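You operate a simulated robot arm through the tools that you are given. There is no shell and no other tool.

The job below is to be done with a simulated robot arm. You get a single attempt, and the scene is never put back.

Task
Start the feed, let the air out and fill the pan into the green.
Fine: hold the white button till the clear tube is full, open the yellow lever, then close it and switch the feed off.

It is judged by the outcome, as a careful person would: the job done as asked, and still so three seconds after it is handed in. It fails if anything else is knocked over, pushed out of place, dropped, spilled or broken.

Robot
A 7-joint arm with a two-finger parallel gripper, fixed in place. Base frame: the origin is at the foot of the arm, x ahead of it, y to its left, z up. Lengths are in m, angles in rad, forces in N, time in s.
With the tool pointing down near the work surface it reaches from about 0.12 to 0.6 m from the base axis. Its first joint turns from -1.152 to 1.152 rad. Payload 2.4 kg.
Tool frame: the origin (TCP) lies between the finger pads and is the grasp point; the fingertips stand 0.03 m ahead of it; z points along the fingers, y is the line along which they close. The gripper opens to 0.094 m. The fingers are 0.028 m wide and 0.01 m thick; the gripper's body (0.05 by 0.096 m) begins 0.055 m behind the TCP.
Orientation is that of the tool frame in the base frame, as [roll, pitch, yaw] about the fixed x, y, z axes, in that order (R = Rz(yaw) Ry(pitch) Rx(roll)). With the fingers straight down and closing along the base's y, the tool's x points along the base's -x, its y along +y and its z along -z.

Tools
- The arm moves only by the tool servo_tool. Its argument "deltas" is a list that holds one entry, the list of rows, each a list of 7 numbers: the finger opening in m, from 0 to 0.094, then the shift along the tool's x, y, z in units of 40 mm (1.0 is 40 mm), then the turn, a rotation vector about the tool's x, y, z in units of 6 degrees (1.0 is 6 degrees). In form: [[[fingers, tx, ty, tz, ax, ay, az], ...]]. A call has 1 to 20 rows; each row shifts and turns the commanded pose from where the row before left it, along the tool's axes as they then stand. A call with a number of a shift or a turn outside -1 to 1 is refused whole. A row lasts 0.2 s, in which the tool goes at most 0.05 m and 0.15 rad; a call with a longer step from one row to the next is refused whole, and so is a gripper value outside its range. Where a pose cannot be reached the arm comes as near as it can. A force on the tool above 90 N (or 10 N above the force at the start of the call, whichever is more), or a blocked arm, ends the call early, and 0.2 s more pass. Each finger travels about 0.153 m/s and halts on what it meets, pressing with about 38 N; the grip force reading is that of the motor and also rises with nothing between the fingers. The clock runs only during rows and for 0.2 s after the last one: add rows that do not move to give the fingers time. The reply holds the time, the measured pose of the TCP, the force on the tool along the base axes, the opening and the grip force, in the units named above and with some noise, with the torque about the TCP (base axes, N m) and any sound that the robot's microphone picked up, and new pictures: "views" is both (left out), scene, wrist or none.
- Cameras (640 x 400 px; columns grow to the right, rows downward): "scene" is fixed at [0.0188, 0.4603, 1.4431]; the picture's right is [-0.90, -0.43, 0.00], its down [-0.25, 0.51, -0.82] and it looks along [0.35, -0.74, -0.57] (base axes); focal length 286 px, centre (320, 200). "wrist" rides on the gripper at [0.076, 0.014, -0.103] in the tool frame; the picture's right is [-0.18, 0.98, 0.00], its down [-0.75, -0.14, -0.64] and it looks along [-0.63, -0.12, 0.77] (tool axes); focal length 243 px, centre (320, 200). There is no depth. A picture from a camera that has moved, and an enlarged one, comes with that camera's place and axes in the base frame and with its lens.
- close_up(camera, box): a new picture of the part [left, top, right, bottom] of that camera's present view, enlarged. No time passes.
- job_done(): hands the job in; it is judged then, once.

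Nothing tells you positions but the pictures and the camera data. Unless the task says otherwise, let go and move clear before handing in.

The tools are called after ">>>" as name(argument=value, ...) on one line, values as JSON. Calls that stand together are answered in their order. servo_tool: Moves the arm, as the interface text tells. Its arguments: {"type":"object","properties":{"deltas":{"type":"array","items":{"type":"array","items":{"type":"array","items":{"type":"number"}}}},"views":{"type":"string","enum":["both","scene","wrist","none"]}},"required":["deltas"]} The other tools are called the same way: close_up (camera, box) takes an enlarged picture of a part of a camera's view; job_done () hands the job in.

At the start:

```text
time: 0.0
ee_pos: [0.4598, -0.0754, 1.2553]
tcp_rot: [-3.141, 0.0, -3.142]
contact_force: [0.2, 0.3, 0.0]
ft_torque: [0.02, 0.02, -0.03]
gripper_width: 0.0939
grip_force: 0.0
```

scene: 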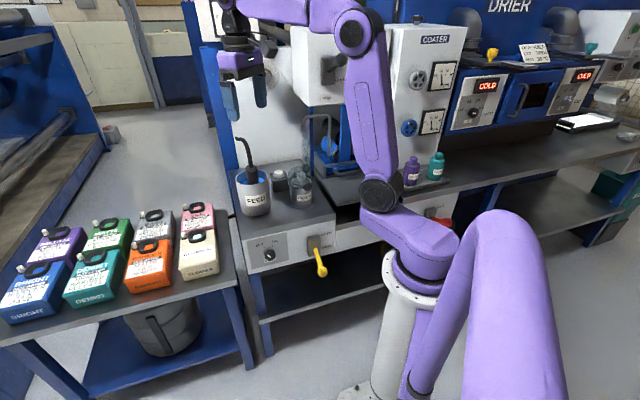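
wrist: 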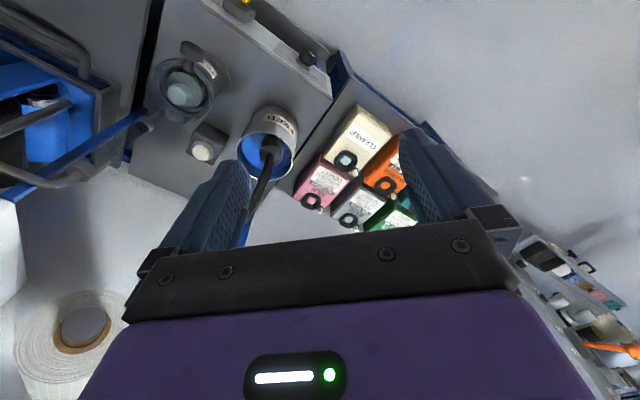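

I see a coating station with a FEED pot, a white button, a clear filter housing, a switch and a yellow lever on the front panel. I'll take close-ups first to locate everything.

>>> close_up(camera="scene", box=[220, 120, 380, 220])

>>> close_up(camera="scene", box=[220, 200, 380, 300])

>>> close_up(camera="scene", box=[360, 10, 520, 110])

>>> close_up(camera="scene", box=[280, 20, 440, 120])

>>> close_up(camera="wrist", box=[0, 0, 320, 200])

>>> close_up(camera="scene", box=[380, 140, 540, 240])

```text
4.00 times, centred on (300, 170) of scene
camera zoom: at [0.0188, 0.4603, 1.4431], right [-0.9, -0.43, 0.0], down [-0.25, 0.51, -0.82], along [0.35, -0.74, -0.57], focal length 1145 px, centre (400, 320)
```

zoom: 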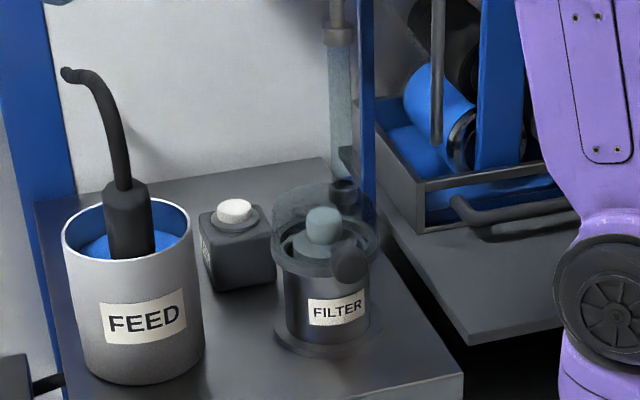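

```text
4.00 times, centred on (300, 250) of scene
camera zoom: at [0.0188, 0.4603, 1.4431], right [-0.9, -0.43, 0.0], down [-0.25, 0.51, -0.82], along [0.35, -0.74, -0.57], focal length 1145 px, centre (400, 0)
```

zoom: 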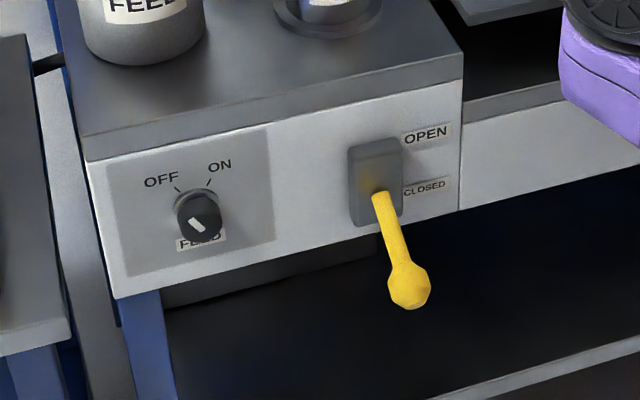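

```text
4.00 times, centred on (440, 60) of scene
camera zoom: at [0.0188, 0.4603, 1.4431], right [-0.9, -0.43, 0.0], down [-0.25, 0.51, -0.82], along [0.35, -0.74, -0.57], focal length 1145 px, centre (-160, 760)
```

zoom: 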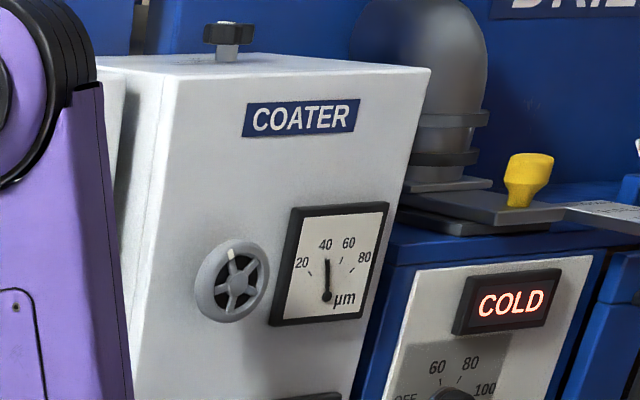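

```text
4.00 times, centred on (360, 70) of scene
camera zoom: at [0.0188, 0.4603, 1.4431], right [-0.9, -0.43, 0.0], down [-0.25, 0.51, -0.82], along [0.35, -0.74, -0.57], focal length 1145 px, centre (160, 720)
```

zoom: 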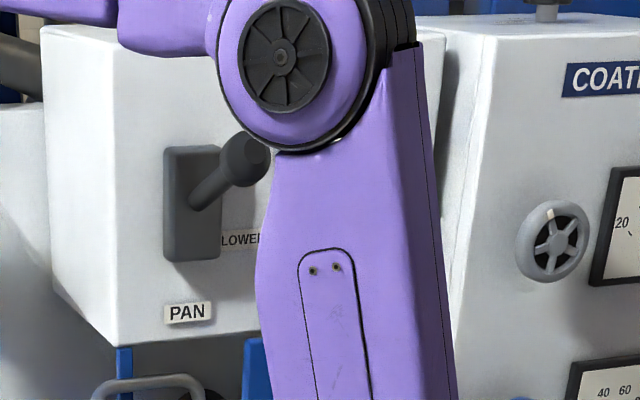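

```text
2.00 times, centred on (160, 100) of wrist
camera zoom: at [0.3834, -0.0606, 1.3588], right [0.18, 0.98, 0.0], down [0.75, -0.14, 0.64], along [0.63, -0.12, -0.77], focal length 485 px, centre (640, 400)
```

zoom: 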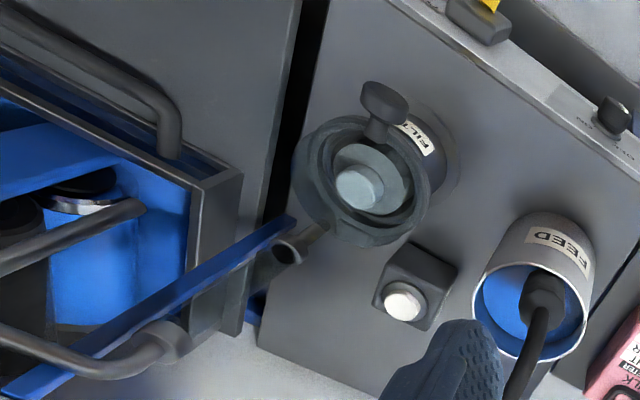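

```text
4.00 times, centred on (460, 190) of scene
camera zoom: at [0.0188, 0.4603, 1.4431], right [-0.9, -0.43, 0.0], down [-0.25, 0.51, -0.82], along [0.35, -0.74, -0.57], focal length 1145 px, centre (-240, 240)
```

zoom: 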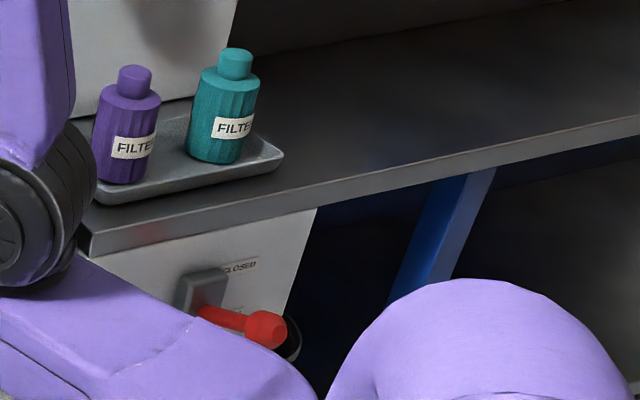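

I take the machine to be turned about 40° from the base axes. The front panel (switch and yellow lever) is about 0.42 m out at azimuth -40°, with the white button at about (0.58, -0.35, 0.90). Before touching anything I'll back off and turn the wrist camera toward the machine to find the pan gauge and the clear tube.

>>> servo_tool(deltas=[[[0.094, 0.686, -0.536, 0, 0, 0, 0], [0.094, 0.686, -0.536, 0, 0, 0, 0], [0.094, 0.686, -0.536, 0, 0, 0, 0], [0.094, 0.686, -0.536, 0, 0, 0, 0], [0.094, 0.686, -0.536, 0, 0, 0, 0], [0.094, 0.686, -0.536, 0, 0, 0, 0], [0.094, 0.686, -0.536, 0, 0, 0, 0], [0.094, 0, 0, 0, 0, 0, 0.95], [0.094, 0, 0, 0, 0, 0, 0.95], [0.094, 0, 0, 0, 0, 0, 0.95], [0.094, 0, 0, 0, 0, 0, 0.95], [0.094, 0, 0, 0, 0, 0, 0.95], [0.094, 0, 0, 0, 0, 0, 0.95], [0.094, 0, 0, 0, 0, 0, 0.95]]], views="both")

```text
time: 3.0
ee_pos: [0.2677, -0.2241, 1.2553]
tcp_rot: [-3.141, 0.002, 2.444]
contact_force: [0.7, 0.1, 0.1]
ft_torque: [0.0, 0.01, -0.01]
gripper_width: 0.0943
grip_force: 0.2
camera wrist: at [0.2181, -0.1644, 1.3585], right [0.77, 0.64, 0.0], down [0.49, -0.59, 0.64], along [0.41, -0.5, -0.77], focal length 243 px, centre (320, 200)
```

scene: 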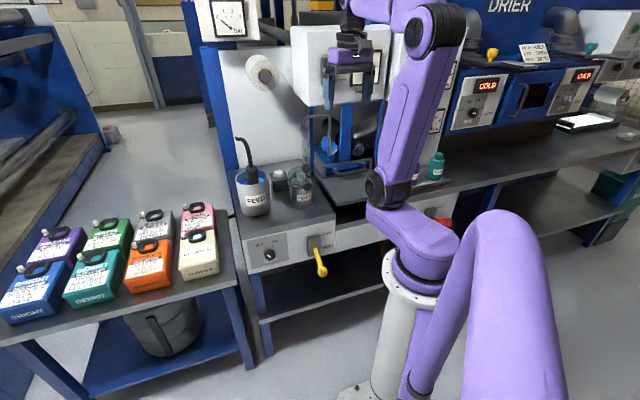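
wrist: 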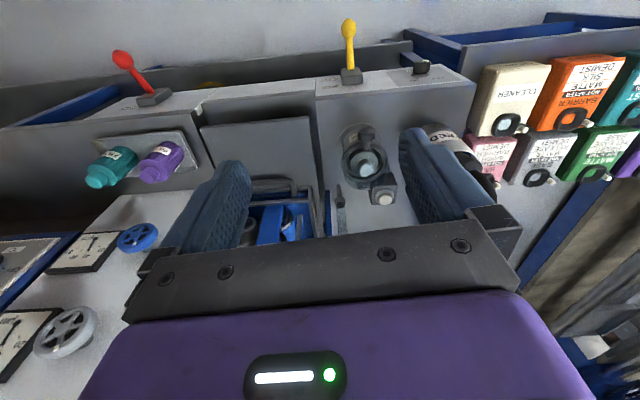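

Now the view is clearer: both levers show in the wrist view and there is a dial at the upper left of the scene. I'll zoom in on them.

>>> close_up(camera="wrist", box=[60, 10, 300, 160])

>>> close_up(camera="wrist", box=[300, 10, 500, 135])

>>> close_up(camera="wrist", box=[220, 110, 440, 250])

>>> close_up(camera="scene", box=[180, 0, 340, 100])

>>> close_up(camera="scene", box=[280, 90, 400, 165])

>>> close_up(camera="scene", box=[290, 20, 400, 90])

>>> close_up(camera="wrist", box=[0, 180, 180, 400])

```text
2.67 times, centred on (180, 85) of wrist
camera zoom: at [0.2181, -0.1644, 1.3585], right [0.77, 0.64, 0.0], down [0.49, -0.59, 0.64], along [0.41, -0.5, -0.77], focal length 647 px, centre (693, 507)
```

zoom: 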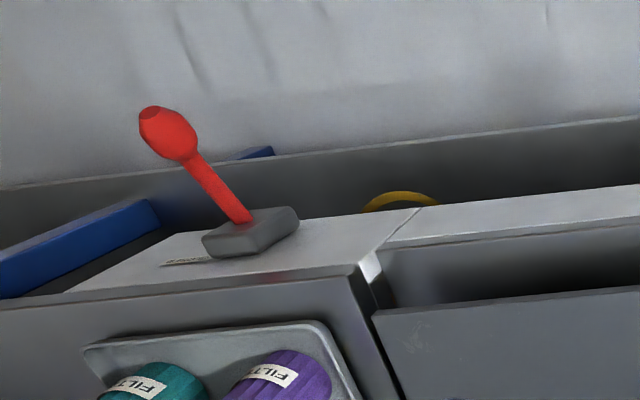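

```text
3.20 times, centred on (400, 72) of wrist
camera zoom: at [0.2181, -0.1644, 1.3585], right [0.77, 0.64, 0.0], down [0.49, -0.59, 0.64], along [0.41, -0.5, -0.77], focal length 776 px, centre (64, 608)
```

zoom: 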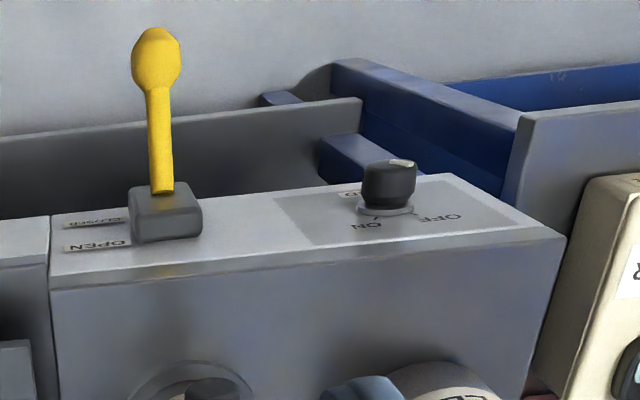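

```text
2.86 times, centred on (330, 180) of wrist
camera zoom: at [0.2181, -0.1644, 1.3585], right [0.77, 0.64, 0.0], down [0.49, -0.59, 0.64], along [0.41, -0.5, -0.77], focal length 693 px, centre (291, 257)
```

zoom: 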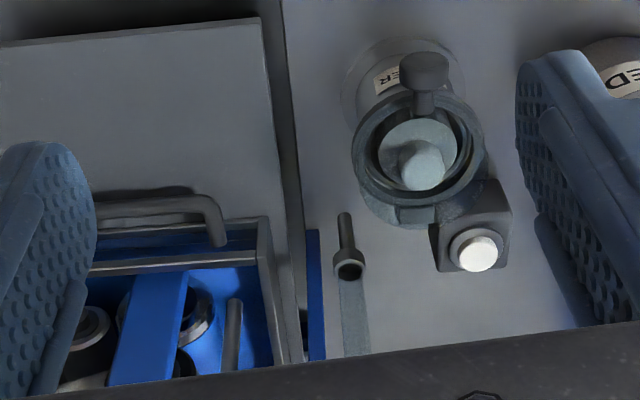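

```text
4.00 times, centred on (260, 50) of scene
camera zoom: at [0.0188, 0.4603, 1.4431], right [-0.9, -0.43, 0.0], down [-0.25, 0.51, -0.82], along [0.35, -0.74, -0.57], focal length 1145 px, centre (560, 800)
```

zoom: 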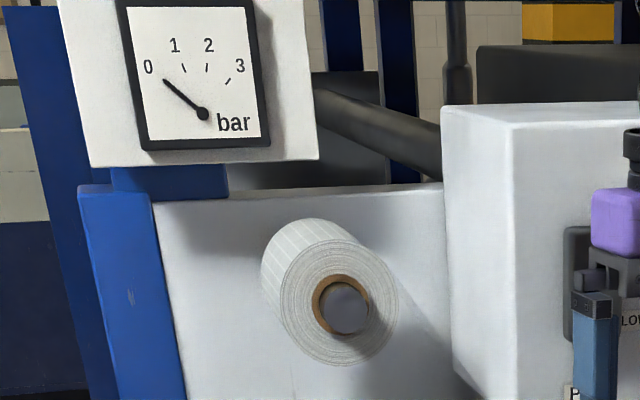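

```text
5.33 times, centred on (340, 128) of scene
camera zoom: at [0.0188, 0.4603, 1.4431], right [-0.9, -0.43, 0.0], down [-0.25, 0.51, -0.82], along [0.35, -0.74, -0.57], focal length 1526 px, centre (213, 587)
```

zoom: 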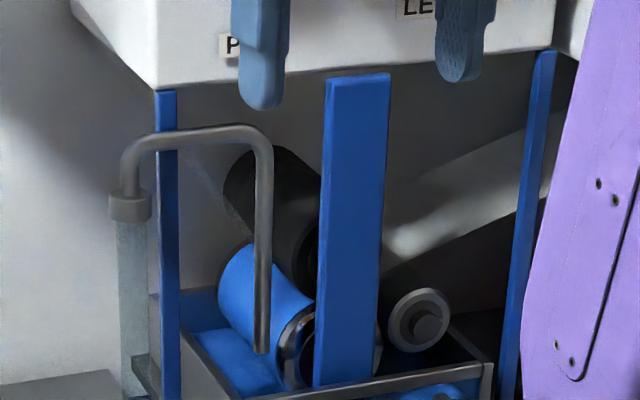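

```text
5.71 times, centred on (345, 55) of scene
camera zoom: at [0.0188, 0.4603, 1.4431], right [-0.9, -0.43, 0.0], down [-0.25, 0.51, -0.82], along [0.35, -0.74, -0.57], focal length 1635 px, centre (177, 1029)
```

zoom: 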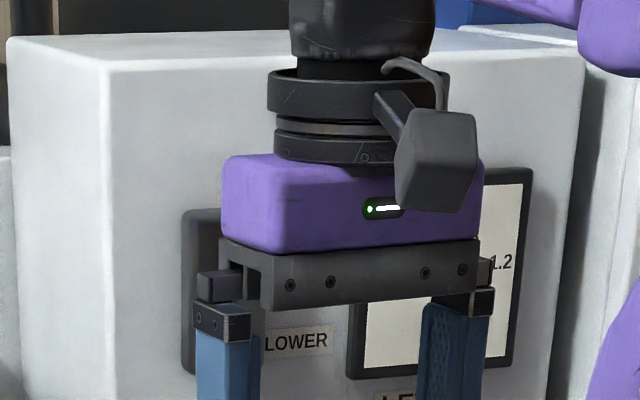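

```text
1.82 times, centred on (90, 290) of wrist
camera zoom: at [0.2181, -0.1644, 1.3585], right [0.77, 0.64, 0.0], down [0.49, -0.59, 0.64], along [0.41, -0.5, -0.77], focal length 441 px, centre (738, 36)
```

zoom: 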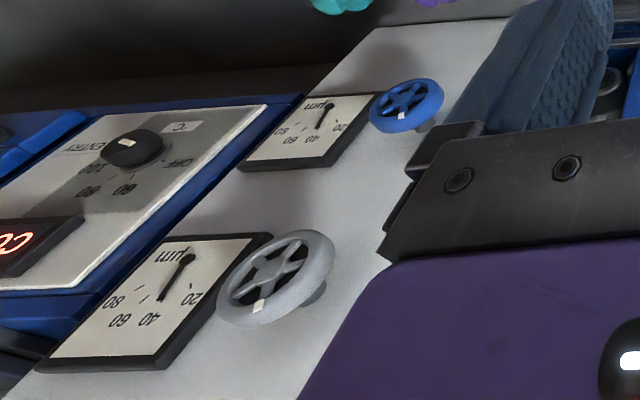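

The LEVEL dial is on the PAN box, hidden behind the gripper. The yellow lever points down at CLOSED, and the red one points up at its own CLOSED label. I'll move down toward the switch side, away from the dial, and tilt the wrist camera at the front panel.

>>> servo_tool(deltas=[[[0.094, 0.31, 0.625, 0.8, 0, 0, 0], [0.094, 0.31, 0.625, 0.8, 0, 0, 0], [0.094, 0.31, 0.625, 0.8, 0, 0, 0], [0.094, 0.31, 0.625, 0.8, 0, 0, 0], [0.094, 0.31, 0.625, 0.8, 0, 0, 0], [0.094, 0.31, 0.625, 0.8, 0, 0, 0], [0.094, 0.31, 0.625, 0.8, 0, 0, 0], [0.094, 0.31, 0.625, 0.8, 0, 0, 0], [0.094, 0, 0, 0, 0, -1, 0], [0.094, 0, 0, 0, 0, -1, 0], [0.094, 0, 0, 0, 0, -1, 0], [0.094, 0, 0, 0, 0, -1, 0], [0.094, 0, 0, 0, 0, -1, 0]]], views="both")

```text
time: 5.8
ee_pos: [0.3237, -0.0095, 1.001]
tcp_rot: [-3.13, 0.475, 2.445]
contact_force: [0.1, 0.1, 0.3]
ft_torque: [-0.01, -0.03, 0.02]
gripper_width: 0.0937
grip_force: 0.0
out of reach, approached as far as the arm can: row 13
camera wrist: at [0.2445, 0.0765, 1.0575], right [0.76, 0.65, 0.08], down [0.2, -0.35, 0.92], along [0.62, -0.68, -0.39], focal length 243 px, centre (320, 200)
```

scene: 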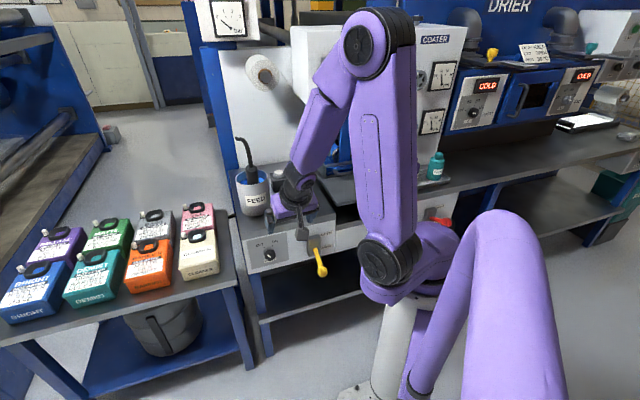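
wrist: 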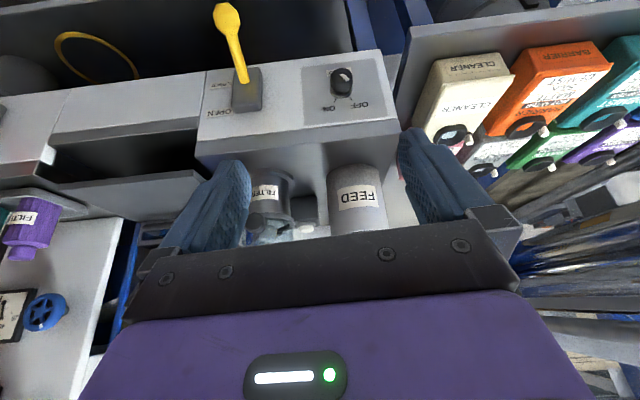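

The front panel is in the wrist view now, so I'll zoom in on the switch and the lever.

>>> close_up(camera="wrist", box=[190, 0, 400, 135])

>>> close_up(camera="wrist", box=[300, 55, 396, 115])

>>> close_up(camera="scene", box=[235, 225, 299, 265])

>>> close_up(camera="scene", box=[280, 10, 440, 110])

```text
2.96 times, centred on (295, 68) of wrist
camera zoom: at [0.2445, 0.0765, 1.0575], right [0.76, 0.65, 0.08], down [0.2, -0.35, 0.92], along [0.62, -0.68, -0.39], focal length 719 px, centre (394, 593)
```

zoom: 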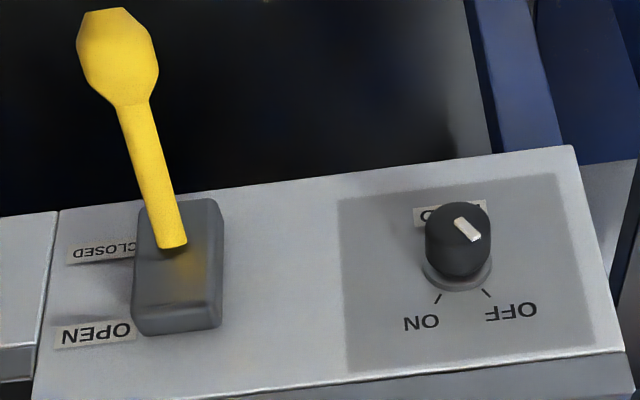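

```text
6.67 times, centred on (348, 85) of wrist
camera zoom: at [0.2445, 0.0765, 1.0575], right [0.76, 0.65, 0.08], down [0.2, -0.35, 0.92], along [0.62, -0.68, -0.39], focal length 1618 px, centre (133, 967)
```

zoom: 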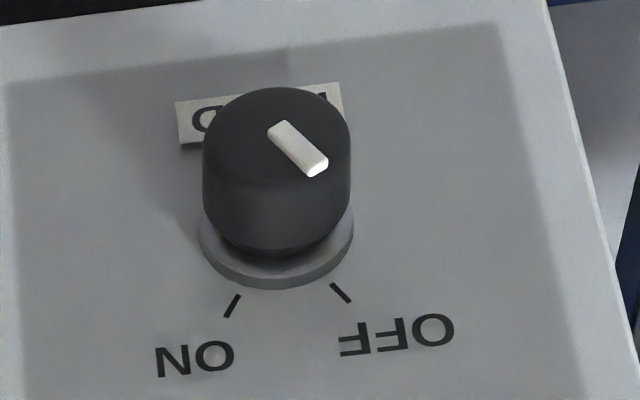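

```text
10.00 times, centred on (267, 245) of scene
camera zoom: at [0.0188, 0.4603, 1.4431], right [-0.9, -0.43, 0.0], down [-0.25, 0.51, -0.82], along [0.35, -0.74, -0.57], focal length 2862 px, centre (850, -250)
```

zoom: 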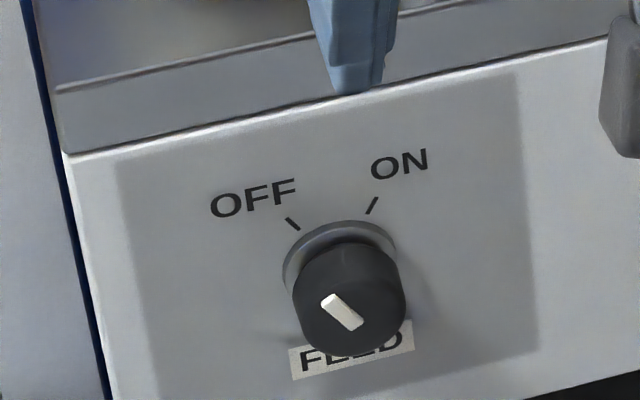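

```text
4.00 times, centred on (360, 60) of scene
camera zoom: at [0.0188, 0.4603, 1.4431], right [-0.9, -0.43, 0.0], down [-0.25, 0.51, -0.82], along [0.35, -0.74, -0.57], focal length 1145 px, centre (160, 760)
```

zoom: 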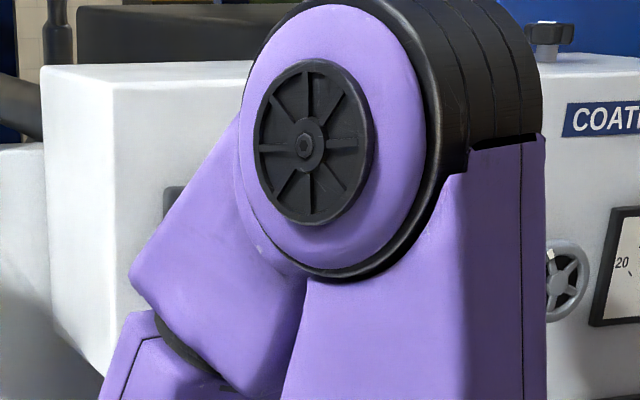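

The knob is at about (0.48, -0.10, 0.72), 37 mm across, on the front panel 0.466 m out, with OFF to ON about 80° clockwise. I'll bring the gripper in front of the panel, straighten it and roll it about the knob axis ready for the grip.

>>> servo_tool(deltas=[[[0.094, 0, 0, 0, 0, 0.95, 0], [0.094, 0, 0, 0, 0, 0.95, 0], [0.094, 0, 0, 0, 0, 0.95, 0], [0.094, 0, 0, 0, 0, 0.95, 0], [0.094, 0, 0, 0, 0, 0.75, 0], [0.094, -0.73, 0.45, 0.75, 0, 0, 0], [0.094, -0.73, 0.45, 0.75, 0, 0, 0], [0.094, -0.73, 0.45, 0.75, 0, 0, 0], [0.094, -0.73, 0.45, 0.75, 0, 0, 0], [0.094, -0.73, 0.45, 0.75, 0, 0, 0], [0.094, 0, 0, 0, 0.95, 0, 0], [0.094, 0, 0, 0, 0.95, 0, 0], [0.094, 0, 0, 0, 0.95, 0, 0], [0.094, 0, 0, 0, 0.95, 0, 0], [0.094, 0, 0, 0, 0.95, 0, 0], [0.094, 0, 0, 0, 0.95, 0, 0], [0.094, 0, 0, 0, 0.95, 0, 0]]], views="both")

```text
time: 9.4
ee_pos: [0.4928, -0.0371, 0.8488]
tcp_rot: [-2.434, -0.002, 2.44]
contact_force: [0.6, -0.2, -0.4]
ft_torque: [0.03, -0.02, -0.01]
gripper_width: 0.0939
grip_force: 0.2
camera wrist: at [0.4835, 0.0721, 0.9184], right [0.62, 0.45, -0.64], down [0.78, -0.25, 0.58], along [0.1, -0.86, -0.51], focal length 243 px, centre (320, 200)
```

scene: 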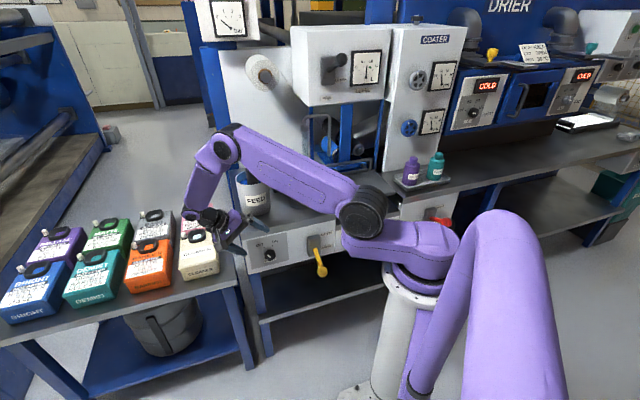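
wrist: 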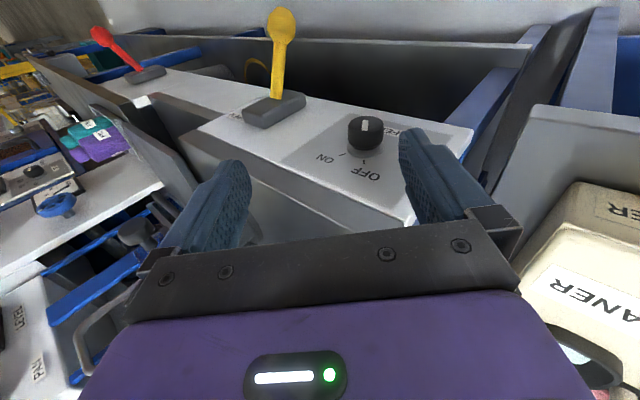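

The LEVEL dial is now unobstructed. I'll zoom in on it, and check the clearance to the bottles by the hand.

>>> close_up(camera="scene", box=[290, 20, 402, 110])

>>> close_up(camera="scene", box=[160, 120, 320, 280])

>>> close_up(camera="scene", box=[280, 90, 400, 190])

>>> close_up(camera="wrist", box=[300, 90, 460, 190])

```text
4.44 times, centred on (346, 65) of scene
camera zoom: at [0.0188, 0.4603, 1.4431], right [-0.9, -0.43, 0.0], down [-0.25, 0.51, -0.82], along [0.35, -0.74, -0.57], focal length 1272 px, centre (204, 800)
```

zoom: 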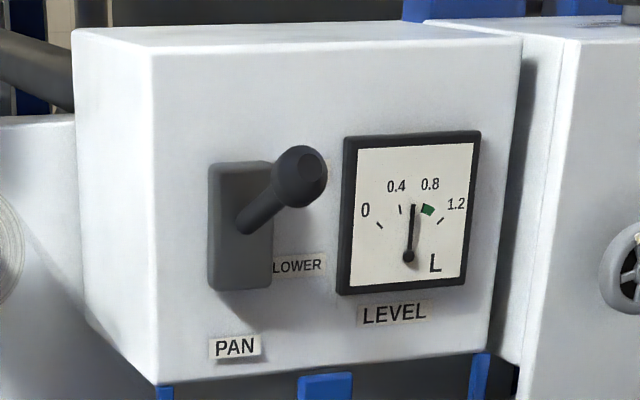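

```text
2.50 times, centred on (240, 200) of scene
camera zoom: at [0.0188, 0.4603, 1.4431], right [-0.9, -0.43, 0.0], down [-0.25, 0.51, -0.82], along [0.35, -0.74, -0.57], focal length 716 px, centre (520, 200)
```

zoom: 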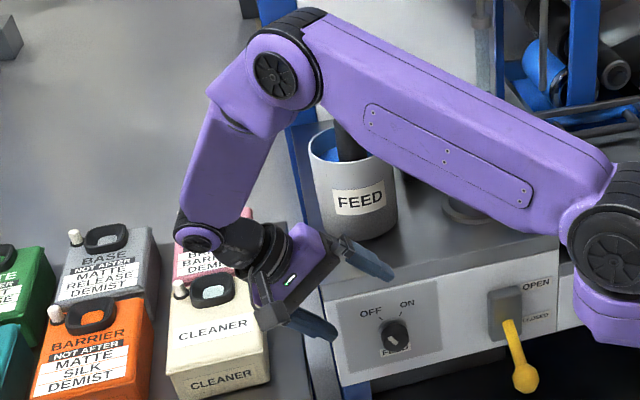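

```text
4.00 times, centred on (340, 140) of scene
camera zoom: at [0.0188, 0.4603, 1.4431], right [-0.9, -0.43, 0.0], down [-0.25, 0.51, -0.82], along [0.35, -0.74, -0.57], focal length 1145 px, centre (240, 440)
```

zoom: 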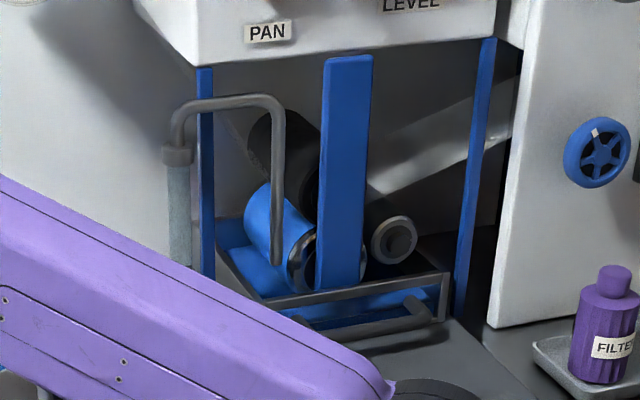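

```text
4.00 times, centred on (380, 140) of wrist
camera zoom: at [0.4835, 0.0721, 0.9184], right [0.62, 0.45, -0.64], down [0.78, -0.25, 0.58], along [0.1, -0.86, -0.51], focal length 970 px, centre (80, 440)
```

zoom: 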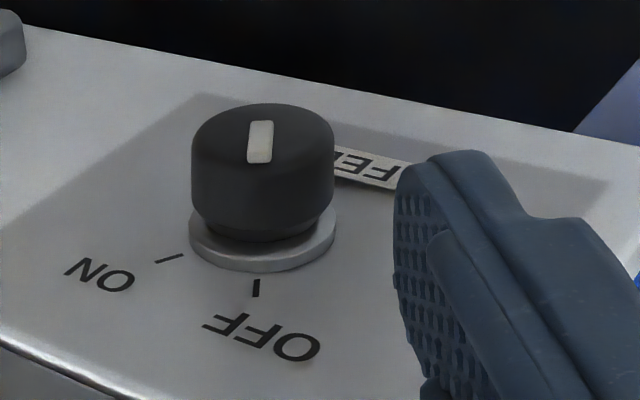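

The LEVEL needle sits near 0.55 and the green starts around 0.7, so the fill will be small. I'll reduce the roll and tip the hand outward from the panel to stay clear of the CLEANER bottle, then move toward the knob.

>>> servo_tool(deltas=[[[0.094, 0, 0, 0, -1, 0, 0], [0.094, 0, 0, 0, -1, 0, 0], [0.094, 0, 0, 0, 0, -0.83, 0], [0.094, 0, 0, 0, 0, -0.83, 0], [0.094, 0, 0, 0, 0, -0.84, 0], [0.094, 0.04, 0.14, 0.65, 0, 0, 0], [0.094, 0.04, 0.14, 0.65, 0, 0, 0], [0.094, 0.0, 0.0, 0.6, 0, 0, 0], [0.094, 0, 0, 0, 0, 0, 0]]], views="both")

```text
time: 11.4
ee_pos: [0.4859, -0.0658, 0.7782]
tcp_rot: [-2.63, 0.228, 2.568]
contact_force: [0.2, 0.6, 1.1]
ft_torque: [0.0, -0.04, 0.02]
gripper_width: 0.094
grip_force: 0.0
camera wrist: at [0.4426, 0.0367, 0.8416], right [0.71, 0.56, -0.43], down [0.6, -0.16, 0.78], along [0.37, -0.81, -0.45], focal length 243 px, centre (320, 200)
```

scene: 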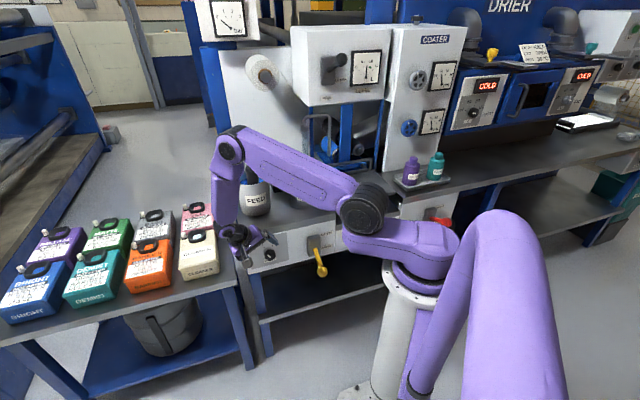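
wrist: 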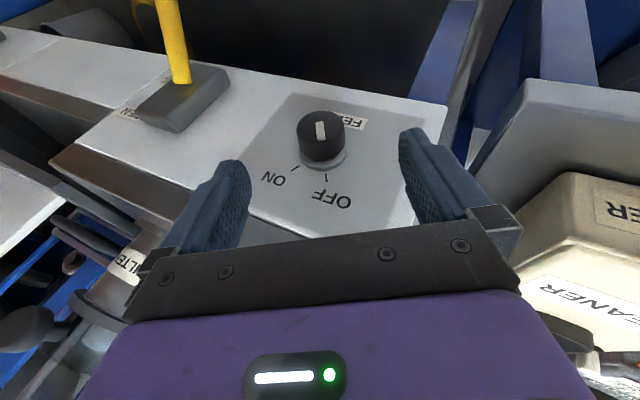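

The knob sits midway between the fingers. I'll advance along the tool axis and close on it.

>>> servo_tool(deltas=[[[0.094, -0.03, 0, 0.6, 0, 0, 0], [0.094, -0.03, 0, 0.6, 0, 0, 0], [0.094, -0.03, 0, 0.55, 0, 0, 0], [0.094, 0, 0, 0, 0, 0, 0], [0.02, 0, 0, 0, 0, 0, 0], [0.02, 0, 0, 0, 0, 0, 0], [0.02, 0, 0, 0, 0, 0, 0]]], views="both")

```text
time: 13.0
ee_pos: [0.4828, -0.1027, 0.7207]
tcp_rot: [-2.629, 0.229, 2.573]
contact_force: [-23.2, 37.6, 14.0]
ft_torque: [-2.7, -2.02, 0.48]
gripper_width: 0.0393
grip_force: 45.1
camera wrist: at [0.437, 0.0008, 0.7856], right [0.7, 0.57, -0.43], down [0.6, -0.16, 0.78], along [0.38, -0.81, -0.45], focal length 243 px, centre (320, 200)
```

scene: 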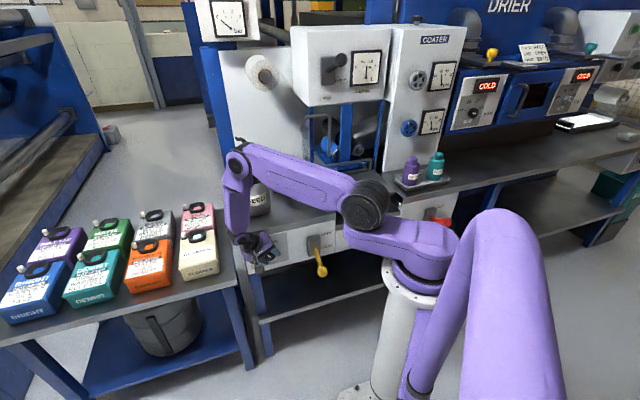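
wrist: 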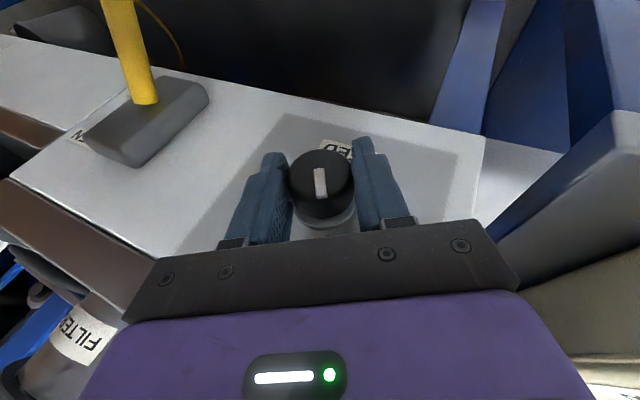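

The fingers hold the knob (0.039 m). The torque shows the hand is leaning on the table's front edge, so I'll tip the hand further outward about the knob.

>>> servo_tool(deltas=[[[0.02, 0.03, 0, 0, 0, -0.8, 0], [0.02, 0.03, 0, 0, 0, -0.8, 0], [0.02, 0, 0, 0, 0, 0, 0]]], views="wrist")

```text
time: 13.8
ee_pos: [0.4815, -0.1027, 0.7191]
tcp_rot: [-2.607, 0.375, 2.648]
contact_force: [-11.4, 33.2, 12.2]
ft_torque: [-0.09, -0.5, -2.48]
gripper_width: 0.0391
grip_force: 45.2
camera wrist: at [0.4223, 0.0019, 0.7682], right [0.71, 0.58, -0.4], down [0.51, -0.04, 0.86], along [0.48, -0.81, -0.33], focal length 243 px, centre (320, 200)
```

wrist: 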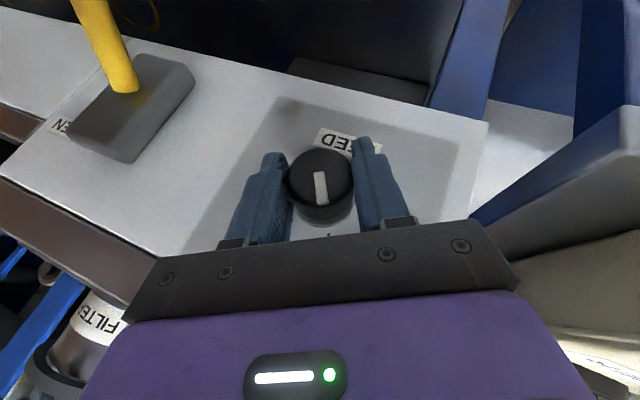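

The force has moved but is still there. I'll ease the tool outward a few millimetres along the panel normal and watch the reading.

>>> servo_tool(deltas=[[[0.02, 0.093, 0, -0.037, 0, 0, 0], [0.02, 0, 0, 0, 0, 0, 0]]], views="none")

```text
time: 14.4
ee_pos: [0.4806, -0.1014, 0.721]
tcp_rot: [-2.609, 0.377, 2.655]
contact_force: [17.9, 6.3, -16.5]
ft_torque: [-0.17, -0.64, -1.56]
gripper_width: 0.039
grip_force: 44.7
```

The remaining force is a small sideways offset through the knob. I'll correct it by 2 mm and start turning clockwise toward ON, about 40° first.

>>> servo_tool(deltas=[[[0.02, 0, 0.05, 0, 0, 0, 0], [0.02, 0, 0, 0, -0.757, 0, 0.347], [0.02, 0, 0, 0, -0.757, 0, 0.347], [0.02, 0, 0, 0, -0.757, 0, 0.347], [0.02, 0, 0, 0, -0.757, 0, 0.347], [0.02, 0, 0, 0, -0.757, 0, 0.347], [0.02, 0, 0, 0, -0.757, 0, 0.347], [0.02, 0, 0, 0, -0.757, 0, 0.347], [0.02, 0, 0, 0, -0.757, 0, 0.347], [0.02, 0, 0, 0, 0, 0, 0]]], views="both")

```text
time: 15.9
ee_pos: [0.4793, -0.1055, 0.7166]
tcp_rot: [-3.086, 0.389, 2.427]
contact_force: [-17.3, 10.9, 36.7]
ft_torque: [0.14, 0.23, -0.32]
gripper_width: 0.0407
grip_force: 45.6
out of reach, approached as far as the arm can: row 6
stopped in row 7: the force on the tool passed its limit at 160 N (the readings are from after the stop); the commanded pose is now the measured one
camera wrist: at [0.41, -0.0193, 0.7814], right [0.79, 0.62, 0.02], down [0.27, -0.37, 0.89], along [0.56, -0.69, -0.46], focal length 243 px, centre (320, 200)
```

scene: 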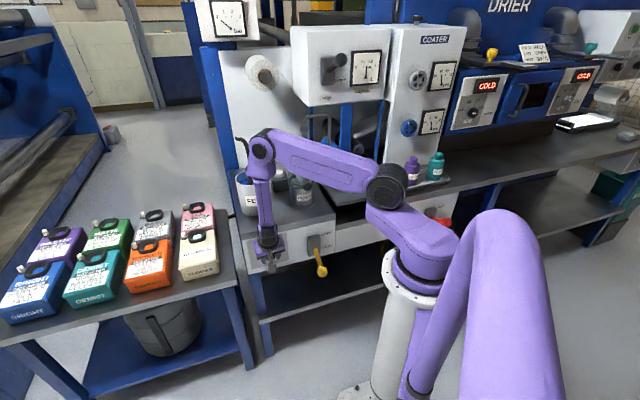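
wrist: 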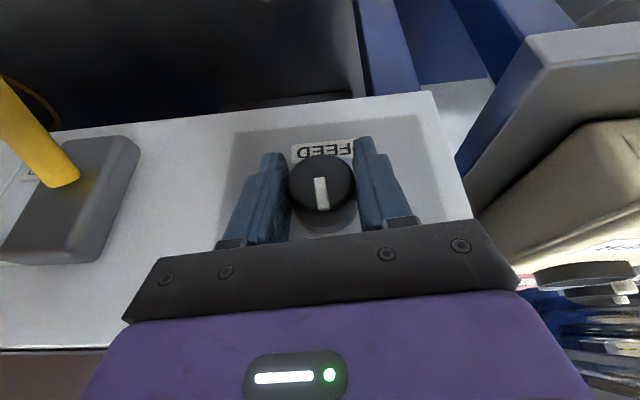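

The knob has turned about 30° with the gripper before the arm ran out of reach in that tilt. I'll check where the pointer is now.

>>> close_up(camera="wrist", box=[240, 120, 400, 250])

>>> close_up(camera="scene", box=[225, 200, 305, 280])

>>> close_up(camera="scene", box=[205, 0, 255, 40])

```text
3.08 times, centred on (320, 185) of wrist
camera zoom: at [0.41, -0.0193, 0.7814], right [0.79, 0.62, 0.02], down [0.27, -0.37, 0.89], along [0.56, -0.69, -0.46], focal length 746 px, centre (320, 246)
```

zoom: 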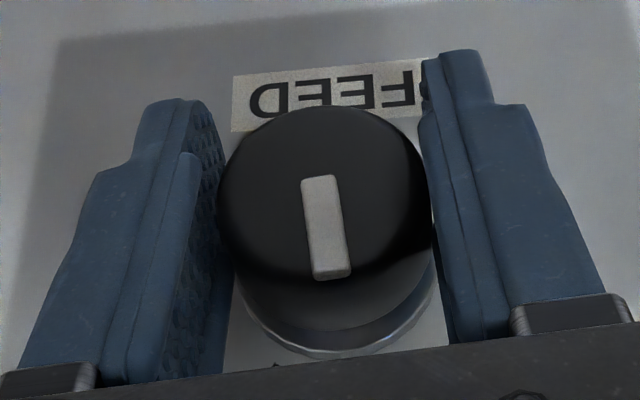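

```text
5.00 times, centred on (265, 240) of scene
camera zoom: at [0.0179, 0.4606, 1.443], right [-0.9, -0.43, 0.0], down [-0.24, 0.51, -0.82], along [0.35, -0.74, -0.57], focal length 1431 px, centre (595, 0)
```

zoom: 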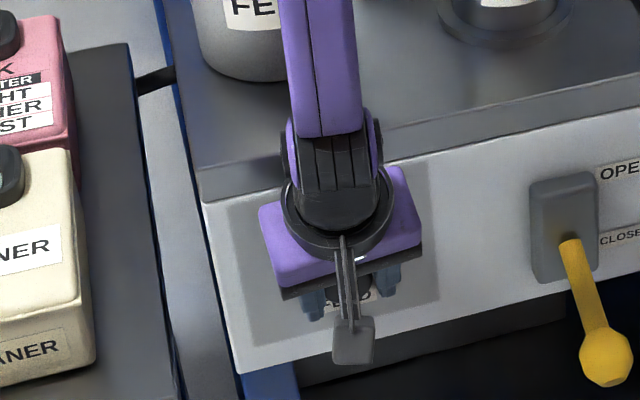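

```text
10.00 times, centred on (230, 20) of scene
camera zoom: at [0.0179, 0.4606, 1.443], right [-0.9, -0.43, 0.0], down [-0.24, 0.51, -0.82], along [0.35, -0.74, -0.57], focal length 2862 px, centre (1220, 2000)
```

zoom: 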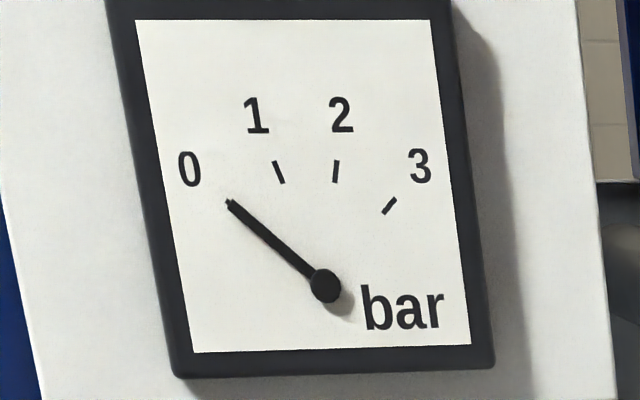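

The pointer is now nearly straight up, and the gauge still reads 0 bar. I'll open, recentre, roll back to the left and re-grip for the second half of the turn.

>>> servo_tool(deltas=[[[0.065, 0, 0, 0, 0, 0, 0], [0.065, 0, 0, 0, 0, 0, 0], [0.065, -0.023, 0.09, -0.055, 0, 0, 0], [0.065, 0, 0, 0, 0.771, 0, -0.316], [0.065, 0, 0, 0, 0.771, 0, -0.316], [0.065, 0, 0, 0, 0.771, 0, -0.316], [0.065, 0, 0, 0, 0.771, 0, -0.316], [0.065, 0, 0, 0, 0.771, 0, -0.316], [0.065, 0, 0, 0, 0.771, 0, -0.316], [0.065, 0, 0, 0, 0.771, 0, -0.316], [0.065, 0, 0, 0, 0, 0, 0]]], views="both")

```text
time: 18.3
ee_pos: [0.4819, -0.1053, 0.7173]
tcp_rot: [-2.439, 0.304, 2.649]
contact_force: [-18.3, 14.6, -18.8]
ft_torque: [0.82, -0.21, -0.97]
gripper_width: 0.0593
grip_force: 0.1
camera wrist: at [0.4349, 0.0079, 0.76], right [0.68, 0.49, -0.55], down [0.63, 0.01, 0.78], along [0.39, -0.87, -0.3], focal length 243 px, centre (320, 200)
```

scene: 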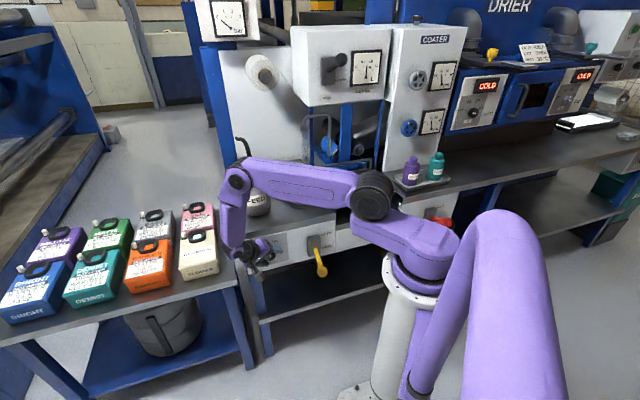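
wrist: 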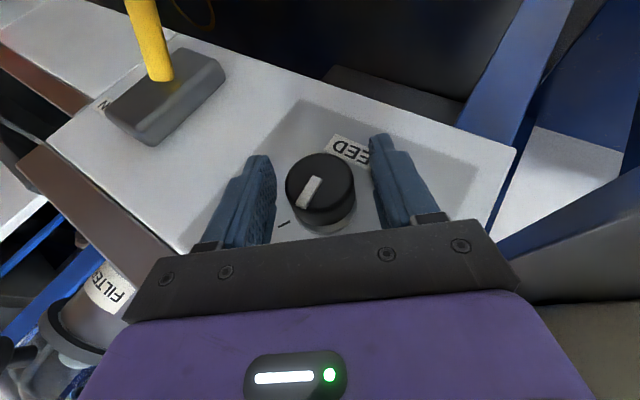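

The pointer held its place at about 8° left of vertical. The fingertips are lightly touching the panel, so I'll back out 6 mm, grip again and turn another 35°.

>>> servo_tool(deltas=[[[0.065, 0.137, 0, -0.117, 0, 0, 0], [0.065, 0, 0, 0, 0, 0, 0], [0.02, 0, 0, 0, 0, 0, 0], [0.02, 0, 0, 0, 0, 0, 0], [0.02, 0, 0, 0, 0, 0, 0]]], views="wrist")

```text
time: 19.5
ee_pos: [0.481, -0.1004, 0.7211]
tcp_rot: [-2.439, 0.312, 2.655]
contact_force: [11.9, -6.7, 11.0]
ft_torque: [-0.67, -0.67, -0.27]
gripper_width: 0.038
grip_force: 45.1
camera wrist: at [0.4344, 0.0117, 0.7635], right [0.68, 0.49, -0.55], down [0.62, 0.02, 0.78], along [0.39, -0.87, -0.29], focal length 243 px, centre (320, 200)
```

wrist: 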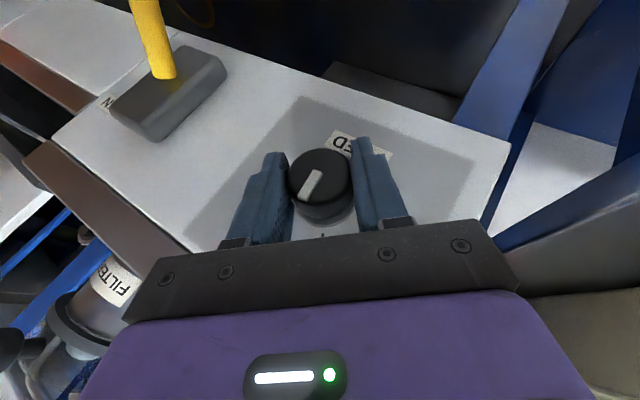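

The grip is clean with low force. Now I'll turn about 37° more toward ON.

>>> servo_tool(deltas=[[[0.02, 0, 0, 0, -0.778, 0.028, 0.3], [0.02, 0, 0, 0, -0.778, 0.028, 0.3], [0.02, 0, 0, 0, -0.778, 0.028, 0.3], [0.02, 0, 0, 0, -0.778, 0.028, 0.3], [0.02, 0, 0, 0, -0.778, 0.028, 0.3], [0.02, 0, 0, 0, -0.778, 0.028, 0.3], [0.02, 0, 0, 0, -0.778, 0.028, 0.3], [0.02, 0, 0, 0, 0, 0, 0]]], views="both")

```text
time: 21.3
ee_pos: [0.4771, -0.103, 0.7209]
tcp_rot: [-3.082, 0.377, 2.426]
contact_force: [-25.5, -14.2, 61.2]
ft_torque: [-1.23, 0.4, -0.72]
gripper_width: 0.0383
grip_force: 44.9
camera wrist: at [0.4093, -0.0165, 0.7873], right [0.79, 0.61, 0.01], down [0.28, -0.38, 0.88], along [0.55, -0.69, -0.47], focal length 243 px, centre (320, 200)
```

scene: 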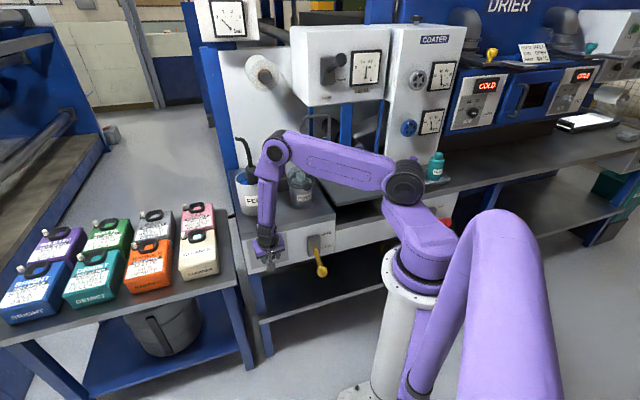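
wrist: 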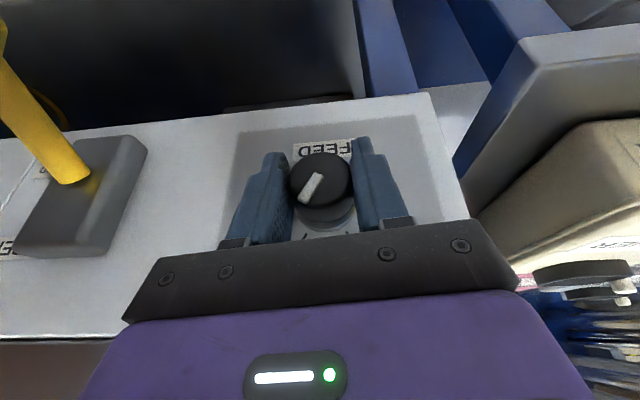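

The knob turned further. I'll check the pointer, the gauge and the clear tube.

>>> close_up(camera="wrist", box=[240, 120, 400, 250])

>>> close_up(camera="scene", box=[205, 0, 255, 40])

>>> close_up(camera="scene", box=[280, 100, 380, 200])

```text
3.08 times, centred on (320, 185) of wrist
camera zoom: at [0.4093, -0.0165, 0.7873], right [0.79, 0.61, 0.01], down [0.28, -0.38, 0.88], along [0.55, -0.69, -0.47], focal length 746 px, centre (320, 246)
```

zoom: 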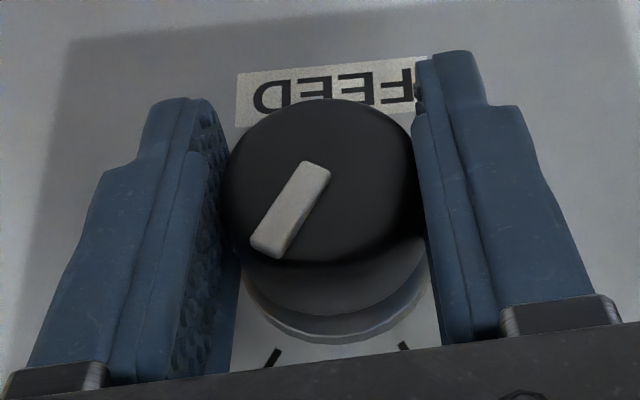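

```text
10.00 times, centred on (230, 20) of scene
camera zoom: at [0.0174, 0.4602, 1.4431], right [-0.9, -0.43, 0.0], down [-0.24, 0.51, -0.82], along [0.35, -0.74, -0.57], focal length 2862 px, centre (1220, 2000)
```

zoom: 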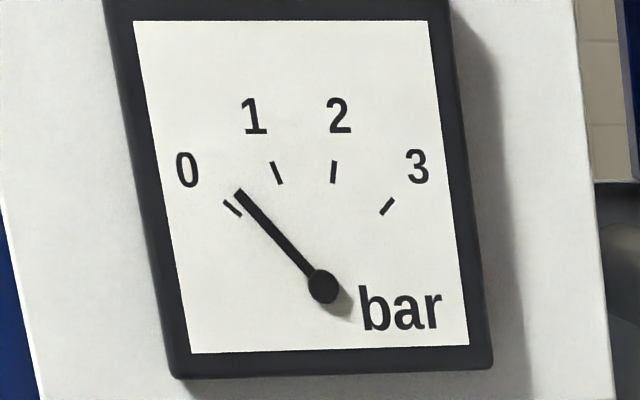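

```text
4.00 times, centred on (330, 150) of scene
camera zoom: at [0.0174, 0.4602, 1.4431], right [-0.9, -0.43, 0.0], down [-0.24, 0.51, -0.82], along [0.35, -0.74, -0.57], focal length 1145 px, centre (280, 400)
```

zoom: 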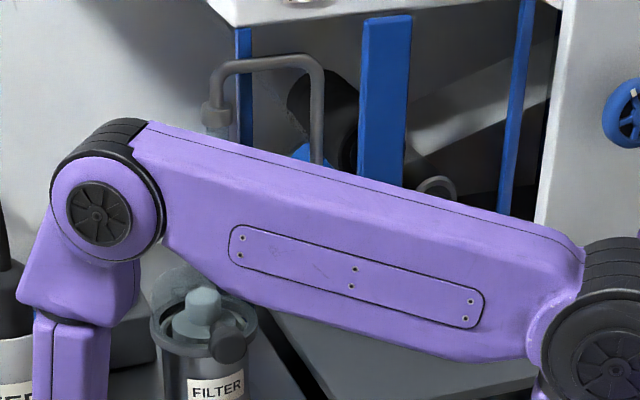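

The gauge needle has left zero and the pointer is at ON, so the feed is running. I'll release the knob, back away from the panel, close the fingers and rise toward the button side.

>>> servo_tool(deltas=[[[0.065, 0, 0, 0, 0, 0, 0], [0.065, 0, 0, 0, 0, 0, 0], [0.065, 0, 0, -0.8, 0, 0, 0], [0.065, 0, 0, -0.8, 0, 0, 0], [0.065, 0, 0, -0.8, 0, 0, 0], [0.0, -0.39, -0.45, -0.97, 0, 0, 0], [0.0, -0.39, -0.45, -0.97, 0, 0, 0], [0.0, -0.39, -0.45, -0.97, 0, 0, 0], [0.0, -0.39, -0.45, -0.97, 0, 0, 0], [0.0, -0.39, -0.45, -0.97, 0, 0, 0], [0.0, -0.39, -0.45, -0.97, 0, 0, 0], [0.0, -0.39, -0.45, -0.97, 0, 0, 0]]], views="both")

```text
time: 23.9
ee_pos: [0.3873, -0.1579, 1.1056]
tcp_rot: [-3.084, 0.371, 2.432]
contact_force: [0.2, 0.2, -0.5]
ft_torque: [0.0, -0.01, 0.03]
gripper_width: 0.0
grip_force: 33.1
camera wrist: at [0.3178, -0.073, 1.1735], right [0.78, 0.62, 0.02], down [0.29, -0.39, 0.88], along [0.55, -0.68, -0.48], focal length 243 px, centre (320, 200)
```

scene: 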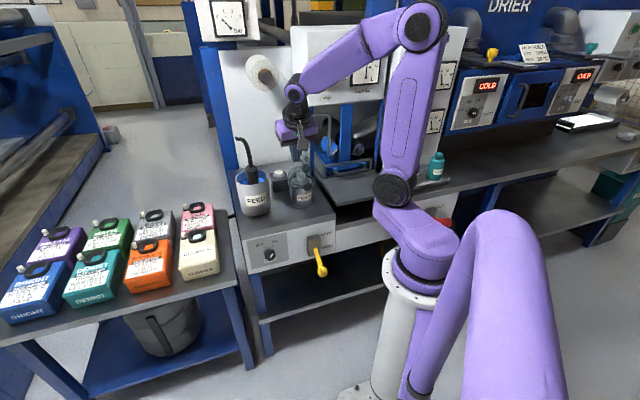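
wrist: 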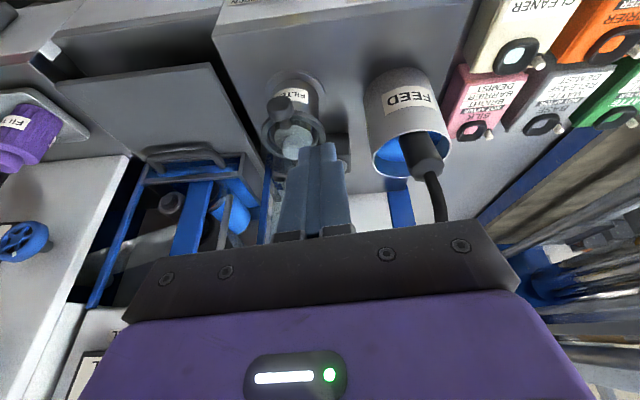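

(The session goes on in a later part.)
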